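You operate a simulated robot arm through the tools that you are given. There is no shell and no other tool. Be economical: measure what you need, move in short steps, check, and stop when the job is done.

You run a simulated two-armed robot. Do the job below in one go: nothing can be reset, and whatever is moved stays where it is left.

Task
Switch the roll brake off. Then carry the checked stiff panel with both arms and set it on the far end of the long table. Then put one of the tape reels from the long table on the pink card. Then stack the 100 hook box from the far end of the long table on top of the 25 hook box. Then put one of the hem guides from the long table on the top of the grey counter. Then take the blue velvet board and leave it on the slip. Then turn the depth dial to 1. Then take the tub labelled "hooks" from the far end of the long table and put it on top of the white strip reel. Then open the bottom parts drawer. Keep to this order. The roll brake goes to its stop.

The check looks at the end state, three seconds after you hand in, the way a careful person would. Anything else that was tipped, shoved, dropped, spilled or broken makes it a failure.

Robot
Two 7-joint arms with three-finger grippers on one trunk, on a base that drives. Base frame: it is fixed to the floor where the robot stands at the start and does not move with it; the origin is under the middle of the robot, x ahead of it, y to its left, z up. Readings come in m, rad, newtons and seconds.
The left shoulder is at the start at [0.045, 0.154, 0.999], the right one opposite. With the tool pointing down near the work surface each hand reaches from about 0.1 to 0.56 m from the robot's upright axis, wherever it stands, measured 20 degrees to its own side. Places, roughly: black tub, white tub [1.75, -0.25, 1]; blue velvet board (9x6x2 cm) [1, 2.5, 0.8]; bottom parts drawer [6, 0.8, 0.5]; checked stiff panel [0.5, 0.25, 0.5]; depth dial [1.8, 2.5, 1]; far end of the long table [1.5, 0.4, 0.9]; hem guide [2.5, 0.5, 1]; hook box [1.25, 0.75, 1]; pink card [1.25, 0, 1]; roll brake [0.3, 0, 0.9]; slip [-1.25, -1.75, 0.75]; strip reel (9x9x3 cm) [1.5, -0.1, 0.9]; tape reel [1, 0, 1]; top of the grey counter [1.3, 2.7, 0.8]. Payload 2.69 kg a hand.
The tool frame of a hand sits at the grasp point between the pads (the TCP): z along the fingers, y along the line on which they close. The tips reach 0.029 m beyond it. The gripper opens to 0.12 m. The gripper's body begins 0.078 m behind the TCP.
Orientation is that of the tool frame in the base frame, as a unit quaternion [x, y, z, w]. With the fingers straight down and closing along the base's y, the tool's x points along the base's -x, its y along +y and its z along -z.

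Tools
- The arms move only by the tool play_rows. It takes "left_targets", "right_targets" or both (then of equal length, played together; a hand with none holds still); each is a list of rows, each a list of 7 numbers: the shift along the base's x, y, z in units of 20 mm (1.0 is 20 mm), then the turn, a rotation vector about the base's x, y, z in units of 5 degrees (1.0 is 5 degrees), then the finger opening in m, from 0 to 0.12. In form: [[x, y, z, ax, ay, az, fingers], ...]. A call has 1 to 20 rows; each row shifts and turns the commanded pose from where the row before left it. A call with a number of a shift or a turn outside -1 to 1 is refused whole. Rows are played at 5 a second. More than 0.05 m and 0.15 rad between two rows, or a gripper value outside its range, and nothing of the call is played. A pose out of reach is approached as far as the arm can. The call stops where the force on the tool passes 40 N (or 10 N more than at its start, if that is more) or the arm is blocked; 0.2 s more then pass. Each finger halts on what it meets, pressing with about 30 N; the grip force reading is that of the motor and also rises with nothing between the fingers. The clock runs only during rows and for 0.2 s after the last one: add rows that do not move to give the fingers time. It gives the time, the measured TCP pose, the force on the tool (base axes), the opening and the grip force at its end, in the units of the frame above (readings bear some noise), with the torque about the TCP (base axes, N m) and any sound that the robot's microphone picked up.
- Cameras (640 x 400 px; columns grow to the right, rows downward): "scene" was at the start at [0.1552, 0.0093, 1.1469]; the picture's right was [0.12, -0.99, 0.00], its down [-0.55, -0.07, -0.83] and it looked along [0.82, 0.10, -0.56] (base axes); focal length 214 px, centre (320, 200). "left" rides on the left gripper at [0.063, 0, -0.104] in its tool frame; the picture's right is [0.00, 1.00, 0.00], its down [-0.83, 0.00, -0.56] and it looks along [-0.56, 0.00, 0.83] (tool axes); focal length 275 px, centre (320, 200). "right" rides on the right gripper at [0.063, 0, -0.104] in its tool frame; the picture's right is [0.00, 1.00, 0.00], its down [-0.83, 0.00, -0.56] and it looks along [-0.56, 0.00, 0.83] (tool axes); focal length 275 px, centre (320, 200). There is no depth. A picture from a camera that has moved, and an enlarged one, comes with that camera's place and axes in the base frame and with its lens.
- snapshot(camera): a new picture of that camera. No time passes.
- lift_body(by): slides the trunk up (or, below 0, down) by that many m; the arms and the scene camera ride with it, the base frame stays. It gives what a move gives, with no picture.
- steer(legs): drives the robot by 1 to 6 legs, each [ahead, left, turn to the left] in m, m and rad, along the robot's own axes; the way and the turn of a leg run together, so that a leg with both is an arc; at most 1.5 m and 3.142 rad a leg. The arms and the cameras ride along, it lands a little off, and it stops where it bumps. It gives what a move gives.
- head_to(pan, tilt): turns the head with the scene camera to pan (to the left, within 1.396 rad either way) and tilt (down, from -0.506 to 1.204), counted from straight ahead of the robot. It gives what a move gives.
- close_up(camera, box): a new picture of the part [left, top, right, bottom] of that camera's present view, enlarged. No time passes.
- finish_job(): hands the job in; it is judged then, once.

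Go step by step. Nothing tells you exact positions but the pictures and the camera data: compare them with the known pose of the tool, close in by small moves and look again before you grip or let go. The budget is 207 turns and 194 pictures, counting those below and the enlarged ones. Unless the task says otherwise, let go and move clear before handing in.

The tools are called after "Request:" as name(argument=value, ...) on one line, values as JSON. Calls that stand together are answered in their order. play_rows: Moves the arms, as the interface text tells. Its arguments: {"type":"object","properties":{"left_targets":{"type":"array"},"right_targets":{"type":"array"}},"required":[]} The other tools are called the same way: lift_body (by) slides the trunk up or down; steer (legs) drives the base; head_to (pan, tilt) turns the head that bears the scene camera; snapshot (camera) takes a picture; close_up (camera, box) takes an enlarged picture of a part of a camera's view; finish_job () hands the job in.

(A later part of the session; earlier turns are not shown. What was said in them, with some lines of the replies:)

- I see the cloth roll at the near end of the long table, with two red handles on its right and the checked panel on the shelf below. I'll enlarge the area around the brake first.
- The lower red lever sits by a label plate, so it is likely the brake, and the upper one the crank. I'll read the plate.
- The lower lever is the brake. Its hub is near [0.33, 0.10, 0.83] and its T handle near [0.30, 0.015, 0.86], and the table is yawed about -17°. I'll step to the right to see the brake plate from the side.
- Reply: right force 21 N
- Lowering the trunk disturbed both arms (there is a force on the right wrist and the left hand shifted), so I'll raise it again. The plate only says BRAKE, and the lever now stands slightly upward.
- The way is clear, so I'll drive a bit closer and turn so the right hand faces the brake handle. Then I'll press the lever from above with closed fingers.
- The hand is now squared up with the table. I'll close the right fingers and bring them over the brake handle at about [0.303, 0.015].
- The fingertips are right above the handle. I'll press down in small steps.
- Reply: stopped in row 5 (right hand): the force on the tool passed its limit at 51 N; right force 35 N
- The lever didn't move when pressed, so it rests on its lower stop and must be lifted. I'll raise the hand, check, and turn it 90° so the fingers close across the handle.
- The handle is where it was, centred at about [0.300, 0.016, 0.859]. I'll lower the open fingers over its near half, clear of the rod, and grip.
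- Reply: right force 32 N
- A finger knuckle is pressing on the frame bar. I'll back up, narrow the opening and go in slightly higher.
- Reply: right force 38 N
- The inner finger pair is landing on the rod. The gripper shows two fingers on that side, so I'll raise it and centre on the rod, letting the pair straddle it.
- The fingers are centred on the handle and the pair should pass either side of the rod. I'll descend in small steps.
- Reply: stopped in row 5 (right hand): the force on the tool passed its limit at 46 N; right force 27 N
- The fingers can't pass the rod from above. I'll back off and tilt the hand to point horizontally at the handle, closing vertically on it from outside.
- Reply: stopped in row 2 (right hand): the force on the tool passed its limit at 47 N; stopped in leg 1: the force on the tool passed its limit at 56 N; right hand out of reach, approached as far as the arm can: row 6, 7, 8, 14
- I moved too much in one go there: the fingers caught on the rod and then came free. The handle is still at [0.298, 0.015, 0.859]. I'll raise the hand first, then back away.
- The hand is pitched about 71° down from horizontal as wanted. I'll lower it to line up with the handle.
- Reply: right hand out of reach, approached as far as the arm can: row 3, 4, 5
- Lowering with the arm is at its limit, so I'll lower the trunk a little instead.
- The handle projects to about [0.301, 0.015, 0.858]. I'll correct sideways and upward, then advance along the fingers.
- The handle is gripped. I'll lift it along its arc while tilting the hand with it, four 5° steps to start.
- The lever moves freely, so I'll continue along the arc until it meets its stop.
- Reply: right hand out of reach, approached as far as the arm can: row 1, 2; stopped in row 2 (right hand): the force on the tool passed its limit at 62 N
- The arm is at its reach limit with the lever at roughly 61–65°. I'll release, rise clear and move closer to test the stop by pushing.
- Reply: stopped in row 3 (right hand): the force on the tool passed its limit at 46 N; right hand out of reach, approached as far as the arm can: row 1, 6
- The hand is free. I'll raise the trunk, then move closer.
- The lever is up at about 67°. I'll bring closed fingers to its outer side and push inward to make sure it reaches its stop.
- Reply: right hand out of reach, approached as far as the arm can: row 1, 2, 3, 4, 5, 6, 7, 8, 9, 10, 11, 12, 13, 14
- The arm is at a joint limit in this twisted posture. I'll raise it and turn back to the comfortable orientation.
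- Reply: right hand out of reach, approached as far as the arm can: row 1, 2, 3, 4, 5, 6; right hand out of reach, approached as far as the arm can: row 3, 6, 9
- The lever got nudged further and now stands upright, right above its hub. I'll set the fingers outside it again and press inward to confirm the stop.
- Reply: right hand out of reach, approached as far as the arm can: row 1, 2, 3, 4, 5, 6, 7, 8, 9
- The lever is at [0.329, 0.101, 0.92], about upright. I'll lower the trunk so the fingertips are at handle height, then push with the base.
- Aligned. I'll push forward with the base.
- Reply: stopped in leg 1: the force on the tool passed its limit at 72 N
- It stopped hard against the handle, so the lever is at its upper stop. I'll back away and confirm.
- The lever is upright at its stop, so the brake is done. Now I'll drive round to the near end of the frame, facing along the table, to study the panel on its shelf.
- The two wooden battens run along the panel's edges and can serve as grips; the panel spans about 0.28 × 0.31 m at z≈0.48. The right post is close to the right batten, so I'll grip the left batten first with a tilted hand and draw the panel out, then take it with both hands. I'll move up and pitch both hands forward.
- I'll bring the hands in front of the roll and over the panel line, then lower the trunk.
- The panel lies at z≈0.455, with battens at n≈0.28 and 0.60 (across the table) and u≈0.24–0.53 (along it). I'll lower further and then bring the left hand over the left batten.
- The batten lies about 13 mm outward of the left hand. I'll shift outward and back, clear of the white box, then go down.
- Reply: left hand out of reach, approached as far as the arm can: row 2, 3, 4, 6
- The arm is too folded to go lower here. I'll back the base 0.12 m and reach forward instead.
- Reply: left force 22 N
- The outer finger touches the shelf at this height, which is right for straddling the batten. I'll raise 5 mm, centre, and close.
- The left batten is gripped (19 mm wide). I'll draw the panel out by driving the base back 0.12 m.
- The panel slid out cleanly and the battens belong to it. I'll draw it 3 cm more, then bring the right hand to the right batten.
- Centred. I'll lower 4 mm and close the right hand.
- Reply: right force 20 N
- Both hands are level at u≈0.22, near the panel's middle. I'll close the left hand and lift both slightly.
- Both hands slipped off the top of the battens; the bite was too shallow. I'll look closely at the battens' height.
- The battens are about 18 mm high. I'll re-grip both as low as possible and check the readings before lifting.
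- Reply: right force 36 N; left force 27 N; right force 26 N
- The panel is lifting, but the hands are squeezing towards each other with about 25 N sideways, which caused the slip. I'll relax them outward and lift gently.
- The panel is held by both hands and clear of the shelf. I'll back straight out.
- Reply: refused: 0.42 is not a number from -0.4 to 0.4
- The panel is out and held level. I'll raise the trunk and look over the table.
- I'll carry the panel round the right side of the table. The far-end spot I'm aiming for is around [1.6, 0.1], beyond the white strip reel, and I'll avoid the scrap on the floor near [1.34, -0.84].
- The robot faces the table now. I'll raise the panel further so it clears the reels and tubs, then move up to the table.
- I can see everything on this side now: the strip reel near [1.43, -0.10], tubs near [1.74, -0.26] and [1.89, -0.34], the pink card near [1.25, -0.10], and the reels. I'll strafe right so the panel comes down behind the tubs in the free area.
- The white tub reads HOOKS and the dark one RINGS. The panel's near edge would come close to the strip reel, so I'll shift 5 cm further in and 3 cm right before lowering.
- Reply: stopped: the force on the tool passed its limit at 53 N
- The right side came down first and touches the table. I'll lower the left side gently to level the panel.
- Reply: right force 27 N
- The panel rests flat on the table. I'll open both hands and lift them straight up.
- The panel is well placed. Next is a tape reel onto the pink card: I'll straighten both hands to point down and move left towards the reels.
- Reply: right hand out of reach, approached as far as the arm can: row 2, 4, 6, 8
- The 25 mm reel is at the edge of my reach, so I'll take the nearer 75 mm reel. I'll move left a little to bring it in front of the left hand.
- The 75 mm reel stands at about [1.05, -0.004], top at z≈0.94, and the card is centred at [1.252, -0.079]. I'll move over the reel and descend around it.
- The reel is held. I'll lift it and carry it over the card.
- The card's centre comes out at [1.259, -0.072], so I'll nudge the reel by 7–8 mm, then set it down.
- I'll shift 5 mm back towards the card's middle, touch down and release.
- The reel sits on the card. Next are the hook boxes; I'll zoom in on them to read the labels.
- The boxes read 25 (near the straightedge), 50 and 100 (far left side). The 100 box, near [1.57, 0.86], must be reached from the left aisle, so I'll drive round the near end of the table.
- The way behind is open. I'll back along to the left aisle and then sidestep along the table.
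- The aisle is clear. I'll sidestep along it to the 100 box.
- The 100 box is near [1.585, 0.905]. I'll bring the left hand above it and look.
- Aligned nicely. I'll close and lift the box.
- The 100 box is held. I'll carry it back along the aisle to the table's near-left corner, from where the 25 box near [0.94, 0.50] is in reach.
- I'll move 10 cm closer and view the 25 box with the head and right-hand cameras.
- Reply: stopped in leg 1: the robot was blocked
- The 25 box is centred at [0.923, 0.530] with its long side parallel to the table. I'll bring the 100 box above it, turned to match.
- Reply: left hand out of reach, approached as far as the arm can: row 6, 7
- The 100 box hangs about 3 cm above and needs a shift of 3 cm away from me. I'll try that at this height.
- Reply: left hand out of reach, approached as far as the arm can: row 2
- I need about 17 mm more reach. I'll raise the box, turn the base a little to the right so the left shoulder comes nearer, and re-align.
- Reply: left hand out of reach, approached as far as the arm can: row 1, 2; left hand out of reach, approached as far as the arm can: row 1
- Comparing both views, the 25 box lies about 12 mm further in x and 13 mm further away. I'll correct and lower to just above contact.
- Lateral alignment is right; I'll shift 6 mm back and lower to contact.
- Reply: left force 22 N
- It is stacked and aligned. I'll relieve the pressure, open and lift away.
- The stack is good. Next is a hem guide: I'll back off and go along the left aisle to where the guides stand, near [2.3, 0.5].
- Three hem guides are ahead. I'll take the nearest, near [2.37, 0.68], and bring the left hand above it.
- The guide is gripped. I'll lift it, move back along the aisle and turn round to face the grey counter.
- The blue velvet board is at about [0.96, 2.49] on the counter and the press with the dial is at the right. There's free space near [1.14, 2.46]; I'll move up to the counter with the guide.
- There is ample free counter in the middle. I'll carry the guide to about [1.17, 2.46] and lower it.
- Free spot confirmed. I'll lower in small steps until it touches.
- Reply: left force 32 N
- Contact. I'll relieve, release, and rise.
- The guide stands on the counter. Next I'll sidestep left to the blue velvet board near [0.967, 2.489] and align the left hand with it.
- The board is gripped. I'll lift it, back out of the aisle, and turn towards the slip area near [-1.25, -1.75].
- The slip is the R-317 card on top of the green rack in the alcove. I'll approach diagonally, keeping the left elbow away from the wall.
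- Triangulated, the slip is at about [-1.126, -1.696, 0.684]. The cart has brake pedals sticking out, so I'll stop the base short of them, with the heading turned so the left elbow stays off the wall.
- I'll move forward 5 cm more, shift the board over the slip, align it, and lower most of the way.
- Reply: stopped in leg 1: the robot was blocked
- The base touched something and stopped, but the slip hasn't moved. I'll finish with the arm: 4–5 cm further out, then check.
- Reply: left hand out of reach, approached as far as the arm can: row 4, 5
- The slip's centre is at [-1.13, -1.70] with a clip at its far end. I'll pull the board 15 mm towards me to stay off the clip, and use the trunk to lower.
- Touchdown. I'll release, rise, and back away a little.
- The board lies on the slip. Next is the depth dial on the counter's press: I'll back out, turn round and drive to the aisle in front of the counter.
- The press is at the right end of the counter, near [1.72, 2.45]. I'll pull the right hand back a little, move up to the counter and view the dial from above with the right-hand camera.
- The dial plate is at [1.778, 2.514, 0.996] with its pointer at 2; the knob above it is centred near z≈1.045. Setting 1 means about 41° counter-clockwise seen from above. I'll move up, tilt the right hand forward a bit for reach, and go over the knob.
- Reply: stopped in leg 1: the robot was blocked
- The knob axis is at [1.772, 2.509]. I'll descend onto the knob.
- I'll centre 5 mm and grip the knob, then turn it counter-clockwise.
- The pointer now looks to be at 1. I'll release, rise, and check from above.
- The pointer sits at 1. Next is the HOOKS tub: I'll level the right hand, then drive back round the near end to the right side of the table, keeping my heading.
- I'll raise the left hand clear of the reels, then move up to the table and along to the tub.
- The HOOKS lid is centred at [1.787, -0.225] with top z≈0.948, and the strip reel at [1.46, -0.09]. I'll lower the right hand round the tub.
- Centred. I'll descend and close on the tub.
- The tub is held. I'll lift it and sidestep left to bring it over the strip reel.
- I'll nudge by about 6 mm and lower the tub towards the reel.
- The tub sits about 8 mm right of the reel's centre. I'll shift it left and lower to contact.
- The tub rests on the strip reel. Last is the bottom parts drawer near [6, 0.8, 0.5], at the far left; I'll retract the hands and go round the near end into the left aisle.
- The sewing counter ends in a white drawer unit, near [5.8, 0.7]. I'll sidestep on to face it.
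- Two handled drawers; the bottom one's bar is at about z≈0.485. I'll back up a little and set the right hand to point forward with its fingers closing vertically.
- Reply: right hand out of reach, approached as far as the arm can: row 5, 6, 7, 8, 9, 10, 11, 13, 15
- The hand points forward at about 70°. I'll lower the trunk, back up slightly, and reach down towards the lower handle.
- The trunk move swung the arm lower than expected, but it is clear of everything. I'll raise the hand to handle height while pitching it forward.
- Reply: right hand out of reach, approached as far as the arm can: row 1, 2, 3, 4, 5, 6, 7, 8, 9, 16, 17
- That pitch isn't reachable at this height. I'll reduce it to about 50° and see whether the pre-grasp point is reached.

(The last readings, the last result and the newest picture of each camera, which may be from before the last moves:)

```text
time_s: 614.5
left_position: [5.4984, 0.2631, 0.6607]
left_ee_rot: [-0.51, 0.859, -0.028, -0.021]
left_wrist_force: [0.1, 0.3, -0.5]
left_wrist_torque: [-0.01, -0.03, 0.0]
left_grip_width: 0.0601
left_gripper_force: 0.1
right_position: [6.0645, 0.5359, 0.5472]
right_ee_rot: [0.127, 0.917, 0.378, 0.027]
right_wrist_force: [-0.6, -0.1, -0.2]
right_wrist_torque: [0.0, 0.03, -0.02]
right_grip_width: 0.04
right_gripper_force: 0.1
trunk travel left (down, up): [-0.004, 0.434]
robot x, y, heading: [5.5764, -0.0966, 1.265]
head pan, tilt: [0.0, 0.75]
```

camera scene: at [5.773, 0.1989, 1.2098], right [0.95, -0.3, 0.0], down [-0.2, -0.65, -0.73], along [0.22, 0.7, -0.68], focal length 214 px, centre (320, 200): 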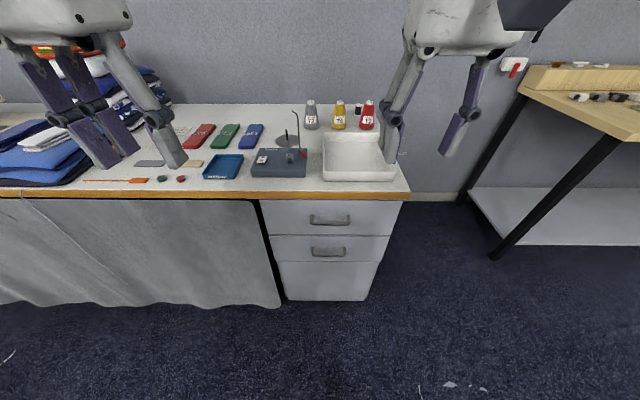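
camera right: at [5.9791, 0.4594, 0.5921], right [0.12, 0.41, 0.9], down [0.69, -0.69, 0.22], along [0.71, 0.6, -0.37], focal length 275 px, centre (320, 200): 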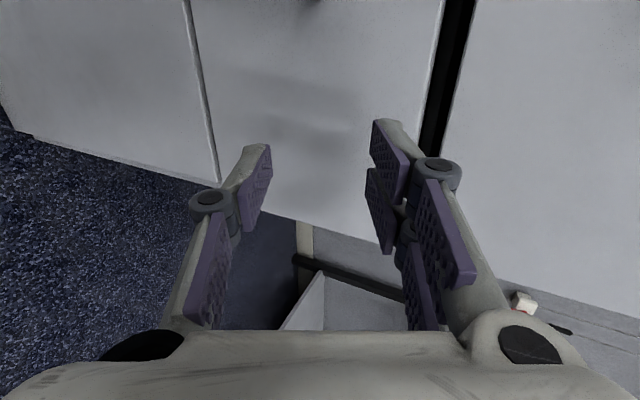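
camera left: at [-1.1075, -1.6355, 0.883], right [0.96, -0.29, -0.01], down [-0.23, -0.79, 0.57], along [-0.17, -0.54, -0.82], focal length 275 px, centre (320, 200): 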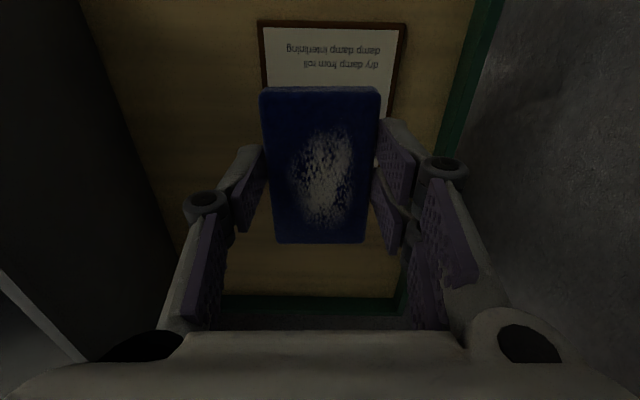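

The hand is now at about 45° pitch and in control. I'll back off slightly and slide left to line up with the handle.

Request:
play_rows(right_targets=[[-0.3, -0.95, 0, 0, 0, 0, 0.035], [-0.3, -0.95, 0, 0, 0, 0, 0.035], [-0.953, 0.302, 0, 0, 0, 0, 0.035], [-0.953, 0.302, 0, 0, 0, 0, 0.035], [-0.953, 0.302, 0, 0, 0, 0, 0.035], [-0.953, 0.302, 0, 0, 0, 0, 0.035], [-0.953, 0.302, 0, 0, 0, 0, 0.035], [-0.953, 0.302, 0, 0, 0, 0, 0.035], [-0.953, 0.302, 0, 0, 0, 0, 0.035], [0, 0, 0, 0, 0, 0, 0.035]])

Request:
snapshot(camera="right")

Request:
snapshot(camera="scene")

```text
time_s: 616.7
left_position: [5.4973, 0.2633, 0.6619]
left_ee_rot: [-0.51, 0.86, -0.028, -0.022]
left_wrist_force: [0.1, -0.1, 0.1]
left_wrist_torque: [0.01, -0.03, 0.0]
left_grip_width: 0.0601
left_gripper_force: 0.0
right_position: [5.9799, 0.5929, 0.5259]
right_ee_rot: [0.126, 0.917, 0.378, 0.028]
right_wrist_force: [0.2, -0.3, -0.7]
right_wrist_torque: [0.0, 0.02, -0.02]
right_grip_width: 0.0351
right_gripper_force: 0.1
right hand out of reach, approached as far as the arm can: row 1, 2, 3, 4, 5, 6, 7, 8, 9
trunk travel left (down, up): [-0.004, 0.434]
robot x, y, heading: [5.5732, -0.0942, 1.267]
head pan, tilt: [0.0, 0.75]
```

```text
11 pictures are left
camera right: at [5.902, 0.5364, 0.6013], right [0.21, 0.68, 0.7], down [0.72, -0.59, 0.36], along [0.66, 0.43, -0.62], focal length 275 px, centre (320, 200)
```

right: 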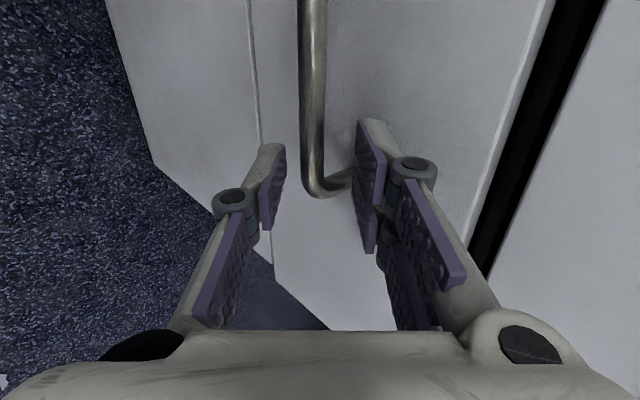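

```text
10 pictures are left
camera scene: at [5.6566, 0.1577, 0.7523], right [0.95, -0.3, 0.0], down [-0.21, -0.65, -0.73], along [0.22, 0.7, -0.68], focal length 214 px, centre (320, 200)
```

scene: 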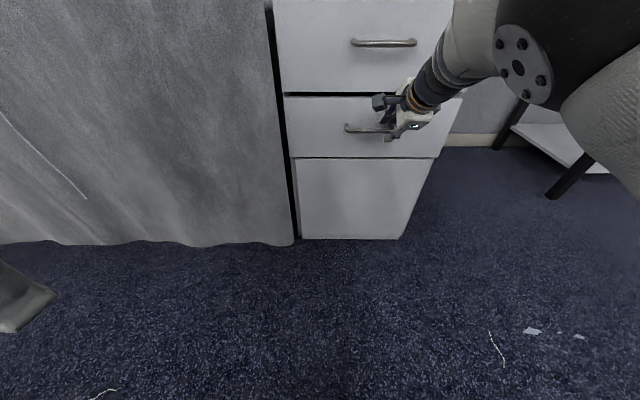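

By good luck the fingers straddle the right end of the lower handle. I'll sidestep the base 4.5 cm left along the bar, then advance about 3 cm along the fingers.

Request:
steer(legs=[[0, 0.045, 0]])

Request:
play_rows(right_targets=[[0.1, 0.32, -0.6, 0, 0, 0, 0.03], [0.1, 0.32, -0.6, 0, 0, 0, 0.03], [0, 0, 0, 0, 0, 0, 0.03]])

Request:
snapshot(camera="right")

```text
time_s: 617.7
left_position: [5.4545, 0.2758, 0.661]
left_ee_rot: [-0.509, 0.86, -0.028, -0.022]
left_wrist_force: [0.5, -0.2, 0.7]
left_wrist_torque: [-0.02, -0.03, 0.0]
left_grip_width: 0.0602
left_gripper_force: 0.0
right_position: [5.9364, 0.6063, 0.5247]
right_ee_rot: [0.127, 0.917, 0.378, 0.028]
right_wrist_force: [0.2, 0.5, 0.0]
right_wrist_torque: [0.0, -0.02, -0.03]
right_grip_width: 0.0349
right_gripper_force: 0.0
trunk travel left (down, up): [-0.004, 0.434]
robot x, y, heading: [5.5339, -0.0808, 1.268]
head pan, tilt: [0.0, 0.75]
```

```text
time_s: 618.5
left_position: [5.455, 0.2746, 0.6602]
left_ee_rot: [-0.509, 0.86, -0.029, -0.022]
left_wrist_force: [0.0, 0.2, 0.7]
left_wrist_torque: [0.02, -0.02, -0.01]
left_grip_width: 0.0596
left_gripper_force: 0.0
right_position: [5.9403, 0.6179, 0.5019]
right_ee_rot: [0.126, 0.917, 0.378, 0.028]
right_wrist_force: [-1.5, -6.9, 3.6]
right_wrist_torque: [0.1, -0.04, -0.06]
right_grip_width: 0.0301
right_gripper_force: 0.0
trunk travel left (down, up): [-0.004, 0.434]
robot x, y, heading: [5.5359, -0.0837, 1.265]
head pan, tilt: [0.0, 0.75]
```

```text
9 pictures are left
camera right: at [5.863, 0.5624, 0.5778], right [0.21, 0.68, 0.7], down [0.72, -0.59, 0.36], along [0.66, 0.43, -0.62], focal length 275 px, centre (320, 200)
```

right: 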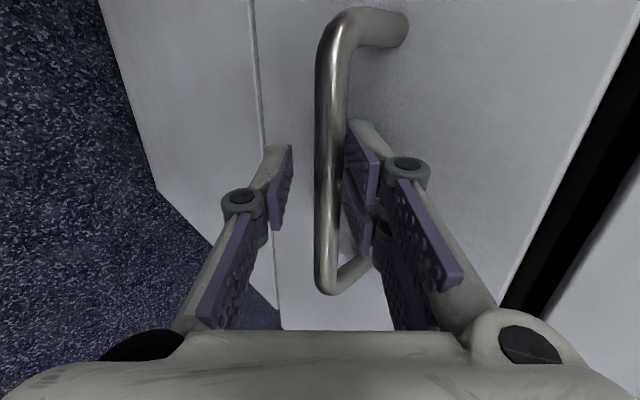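

The bar lies between the fingers, with the finger pair behind it. I'll close and pull by driving the base back.

Request:
play_rows(right_targets=[[0, 0, 0, 0, 0, 0, 0.015], [0, 0, 0, 0, 0, 0, 0], [0, 0, 0, 0, 0, 0, 0]])

Request:
steer(legs=[[-0.12, 0, 0]])

Request:
snapshot(camera="scene")

```text
time_s: 619.3
left_position: [5.4542, 0.2753, 0.6616]
left_ee_rot: [-0.51, 0.859, -0.028, -0.021]
left_wrist_force: [0.0, -0.5, -0.3]
left_wrist_torque: [0.0, 0.01, 0.0]
left_grip_width: 0.0599
left_gripper_force: 0.0
right_position: [5.9415, 0.6185, 0.5036]
right_ee_rot: [0.127, 0.916, 0.379, 0.027]
right_wrist_force: [0.5, 7.6, 13.2]
right_wrist_torque: [0.16, 0.78, -0.89]
right_grip_width: 0.0105
right_gripper_force: 37.6
trunk travel left (down, up): [-0.004, 0.434]
robot x, y, heading: [5.5314, -0.0829, 1.266]
head pan, tilt: [0.0, 0.75]
```

```text
time_s: 620.6
left_position: [5.4175, 0.1621, 0.6617]
left_ee_rot: [-0.509, 0.86, -0.028, -0.02]
left_wrist_force: [-0.1, 0.0, 0.8]
left_wrist_torque: [-0.01, 0.01, 0.04]
left_grip_width: 0.0597
left_gripper_force: 0.0
right_position: [5.9031, 0.5042, 0.5034]
right_ee_rot: [0.126, 0.916, 0.379, 0.028]
right_wrist_force: [-9.7, 2.6, 19.9]
right_wrist_torque: [0.21, 0.97, -0.65]
right_grip_width: 0.0106
right_gripper_force: 37.4
trunk travel left (down, up): [-0.004, 0.434]
robot x, y, heading: [5.4999, -0.1956, 1.266]
head pan, tilt: [0.0, 0.75]
```

```text
8 pictures are left
camera scene: at [5.5767, 0.0571, 0.7528], right [0.95, -0.3, 0.0], down [-0.21, -0.65, -0.73], along [0.22, 0.7, -0.68], focal length 214 px, centre (320, 200)
```

scene: 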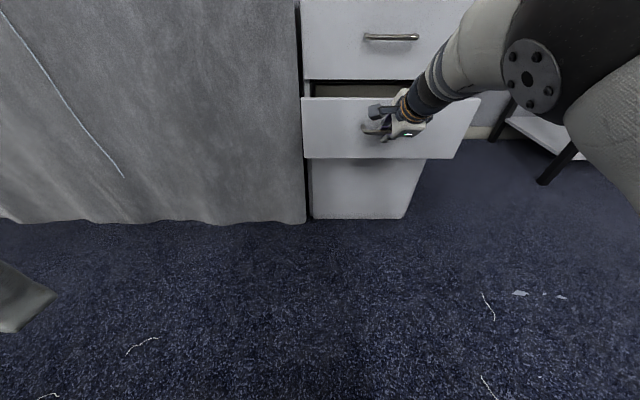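

The drawer is sliding out. I'll pull further until it's well open or meets its stop.

Request:
steer(legs=[[-0.12, 0, 0]])

Request:
steer(legs=[[-0.08, 0, 0]])

Request:
snapshot(camera="scene")

```text
time_s: 621.8
left_position: [5.3818, 0.0494, 0.6615]
left_ee_rot: [-0.509, 0.86, -0.028, -0.021]
left_wrist_force: [-0.1, 0.4, -0.5]
left_wrist_torque: [-0.01, -0.02, 0.0]
left_grip_width: 0.0601
left_gripper_force: 0.2
right_position: [5.8683, 0.3927, 0.5036]
right_ee_rot: [0.127, 0.916, 0.379, 0.027]
right_wrist_force: [-11.5, 2.6, 11.6]
right_wrist_torque: [0.23, 0.97, -0.52]
right_grip_width: 0.0106
right_gripper_force: 37.7
trunk travel left (down, up): [-0.004, 0.434]
robot x, y, heading: [5.4587, -0.3053, 1.262]
head pan, tilt: [0.0, 0.75]
```

```text
time_s: 622.9
left_position: [5.3582, -0.0261, 0.6608]
left_ee_rot: [-0.509, 0.86, -0.028, -0.021]
left_wrist_force: [-0.4, 0.5, 0.1]
left_wrist_torque: [-0.02, -0.01, 0.02]
left_grip_width: 0.06
left_gripper_force: 0.1
right_position: [5.8424, 0.3163, 0.5044]
right_ee_rot: [0.128, 0.916, 0.38, 0.026]
right_wrist_force: [-6.7, 1.0, 16.3]
right_wrist_torque: [0.18, 0.75, -0.73]
right_grip_width: 0.0103
right_gripper_force: 37.9
trunk travel left (down, up): [-0.004, 0.434]
robot x, y, heading: [5.4337, -0.3793, 1.263]
head pan, tilt: [0.0, 0.75]
```

```text
7 pictures are left
camera scene: at [5.5171, -0.1313, 0.7527], right [0.95, -0.3, 0.0], down [-0.21, -0.65, -0.73], along [0.22, 0.7, -0.68], focal length 214 px, centre (320, 200)
```

scene: 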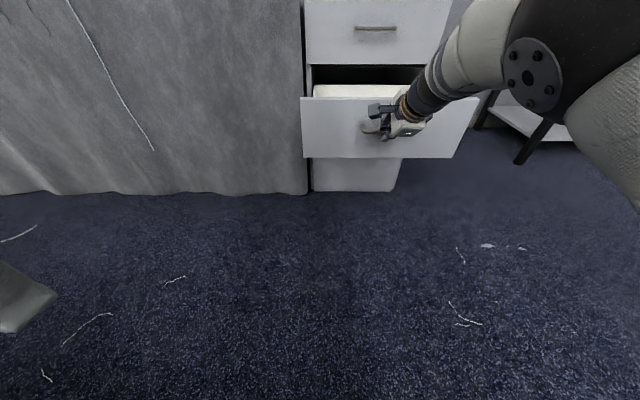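

Request:
steer(legs=[[-0.06, 0, 0]])

```text
time_s: 623.6
left_position: [5.3569, -0.0328, 0.6601]
left_ee_rot: [-0.509, 0.86, -0.028, -0.021]
left_wrist_force: [0.6, 0.3, 0.6]
left_wrist_torque: [0.02, 0.0, -0.02]
left_grip_width: 0.06
left_gripper_force: 0.1
right_position: [5.8413, 0.3138, 0.5095]
right_ee_rot: [0.13, 0.913, 0.387, 0.027]
right_wrist_force: [-1.0, -0.2, 0.5]
right_wrist_torque: [0.08, 0.33, -0.61]
right_grip_width: 0.0107
right_gripper_force: 37.9
trunk travel left (down, up): [-0.004, 0.434]
robot x, y, heading: [5.4371, -0.3898, 1.262]
head pan, tilt: [0.0, 0.75]
stopped in leg 1: the force on the tool passed its limit at 52 N (the readings are from after the stop); the commanded pose is now the measured one
```

It's fully open, at its stop. I'll release and withdraw along the finger direction.

Request:
play_rows(right_targets=[[0, 0, 0, 0, 0, 0, 0.03], [0, 0, 0, 0, 0, 0, 0.035], [-0.1, -0.33, 0.36, 0, 0, 0, 0.035], [-0.1, -0.33, 0.36, 0, 0, 0, 0.035], [-0.1, -0.33, 0.36, 0, 0, 0, 0.035], [-0.1, -0.33, 0.36, 0, 0, 0, 0.035], [-0.1, -0.33, 0.36, 0, 0, 0, 0.035], [0, 0, 0, 0, 0, 0, 0.035]])

Request:
snapshot(camera="right")

```text
time_s: 625.4
left_position: [5.357, -0.0326, 0.6596]
left_ee_rot: [-0.509, 0.86, -0.028, -0.021]
left_wrist_force: [-0.2, -1.1, -0.7]
left_wrist_torque: [0.01, 0.01, 0.0]
left_grip_width: 0.0599
left_gripper_force: 0.0
right_position: [5.8449, 0.2995, 0.539]
right_ee_rot: [0.128, 0.913, 0.387, 0.027]
right_wrist_force: [0.3, 0.5, 0.5]
right_wrist_torque: [-0.04, 0.0, -0.02]
right_grip_width: 0.0352
right_gripper_force: 0.0
right hand out of reach, approached as far as the arm can: row 5, 6, 7
trunk travel left (down, up): [-0.004, 0.434]
robot x, y, heading: [5.4328, -0.3923, 1.263]
head pan, tilt: [0.0, 0.75]
```

```text
6 pictures are left
camera right: at [5.7666, 0.242, 0.6141], right [0.21, 0.67, 0.71], down [0.72, -0.6, 0.35], along [0.66, 0.44, -0.61], focal length 275 px, centre (320, 200)
```

right: 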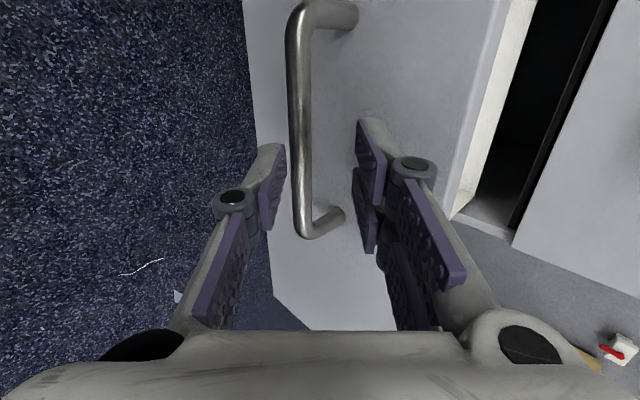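

The fingers are clear of the bar. I'll back the base away and take a final look.

Request:
steer(legs=[[-0.2, 0, 0]])

Request:
snapshot(camera="scene")

```text
time_s: 627.0
left_position: [5.3655, -0.124, 0.6575]
left_ee_rot: [-0.461, 0.886, -0.027, -0.029]
left_wrist_force: [-0.8, 0.3, 0.0]
left_wrist_torque: [0.0, 0.0, 0.01]
left_grip_width: 0.0599
left_gripper_force: 0.1
right_position: [5.8806, 0.1612, 0.5353]
right_ee_rot: [0.172, 0.907, 0.382, 0.044]
right_wrist_force: [-0.7, -0.6, -0.4]
right_wrist_torque: [0.01, 0.0, 0.0]
right_grip_width: 0.035
right_gripper_force: 0.0
trunk travel left (down, up): [-0.004, 0.434]
robot x, y, heading: [5.4053, -0.4903, 1.166]
head pan, tilt: [0.0, 0.75]
stopped in leg 1: the robot was blocked; the commanded pose is now the measured one
```

```text
5 pictures are left
camera scene: at [5.5118, -0.2422, 0.7507], right [0.92, -0.39, 0.0], down [-0.27, -0.63, -0.73], along [0.29, 0.67, -0.69], focal length 214 px, centre (320, 200)
```

scene: 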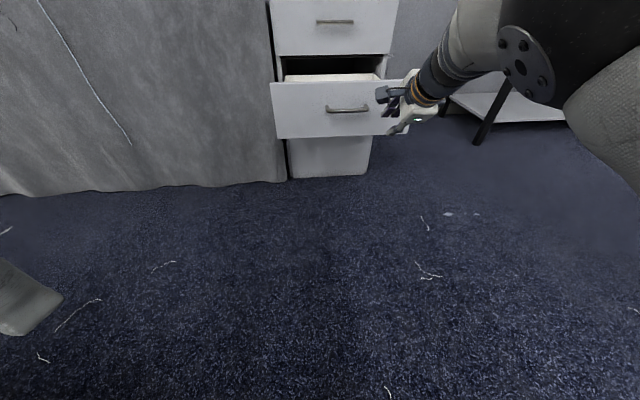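

The drawer is open and my hand is clear, but the base touched something behind on the left. I'll ease forward a little and check.

Request:
steer(legs=[[0.04, 0, 0]])

Request:
head_to(pan=1.39, tilt=0.5)

Request:
snapshot(camera="scene")

```text
time_s: 627.9
left_position: [5.3768, -0.0922, 0.6588]
left_ee_rot: [-0.463, 0.885, -0.025, -0.027]
left_wrist_force: [-0.2, 0.0, -0.3]
left_wrist_torque: [0.02, 0.05, -0.02]
left_grip_width: 0.0602
left_gripper_force: 0.0
right_position: [5.8896, 0.1949, 0.5385]
right_ee_rot: [0.17, 0.906, 0.385, 0.045]
right_wrist_force: [-1.0, 0.1, -0.7]
right_wrist_torque: [0.03, -0.02, 0.02]
right_grip_width: 0.035
right_gripper_force: 0.0
trunk travel left (down, up): [-0.004, 0.434]
robot x, y, heading: [5.423, -0.4552, 1.173]
head pan, tilt: [0.0, 0.75]
```

```text
time_s: 629.4
left_position: [5.3773, -0.0927, 0.6603]
left_ee_rot: [-0.464, 0.885, -0.025, -0.026]
left_wrist_force: [-0.6, 0.1, -1.3]
left_wrist_torque: [0.03, 0.01, 0.01]
left_grip_width: 0.06
left_gripper_force: 0.0
right_position: [5.8911, 0.194, 0.5387]
right_ee_rot: [0.17, 0.906, 0.385, 0.045]
right_wrist_force: [-0.3, 1.3, -0.6]
right_wrist_torque: [0.01, -0.02, 0.0]
right_grip_width: 0.0352
right_gripper_force: 0.0
trunk travel left (down, up): [-0.004, 0.434]
robot x, y, heading: [5.4227, -0.4504, 1.173]
head pan, tilt: [1.389, 0.499]
```

```text
4 pictures are left
camera scene: at [5.415, -0.2368, 0.7742], right [0.55, 0.84, 0.0], down [0.4, -0.26, -0.88], along [-0.73, 0.48, -0.48], focal length 214 px, centre (320, 200)
```

scene: 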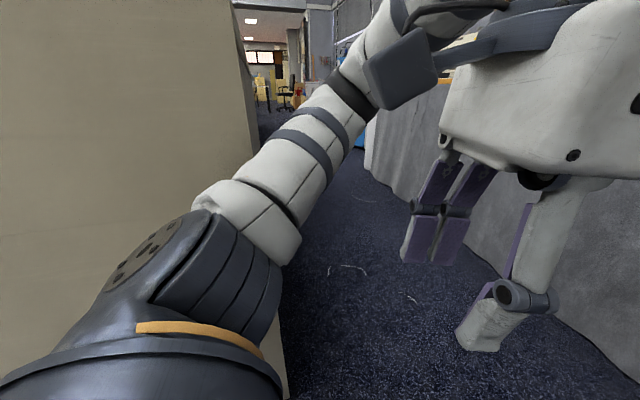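

Request:
finish_job()

```text
The job is handed in.
```

I worked through all nine steps in order and handed the job in. The brake, panel, reel, boxes, guide, board, tub and drawer all looked right in the last pictures I took of each.

- **Brake:** there were no on/off marks. It was already against its lower stop, so I lifted it to the upper one and took that as off.
- **Far end of the table:** I set the panel near [1.74, 0.05], close to the rough place listed. The table runs on well past that point.
- **Dial:** from the camera, the pointer is within about 3° of 1. I did not fine-tune it.
- **Bumps:** the base was stopped by an obstacle four times: the table's near-left corner, near the slip cart, the grey counter, and the long table after I opened the drawer. I saw nothing move, but I did not recheck the cart's brake pedals.
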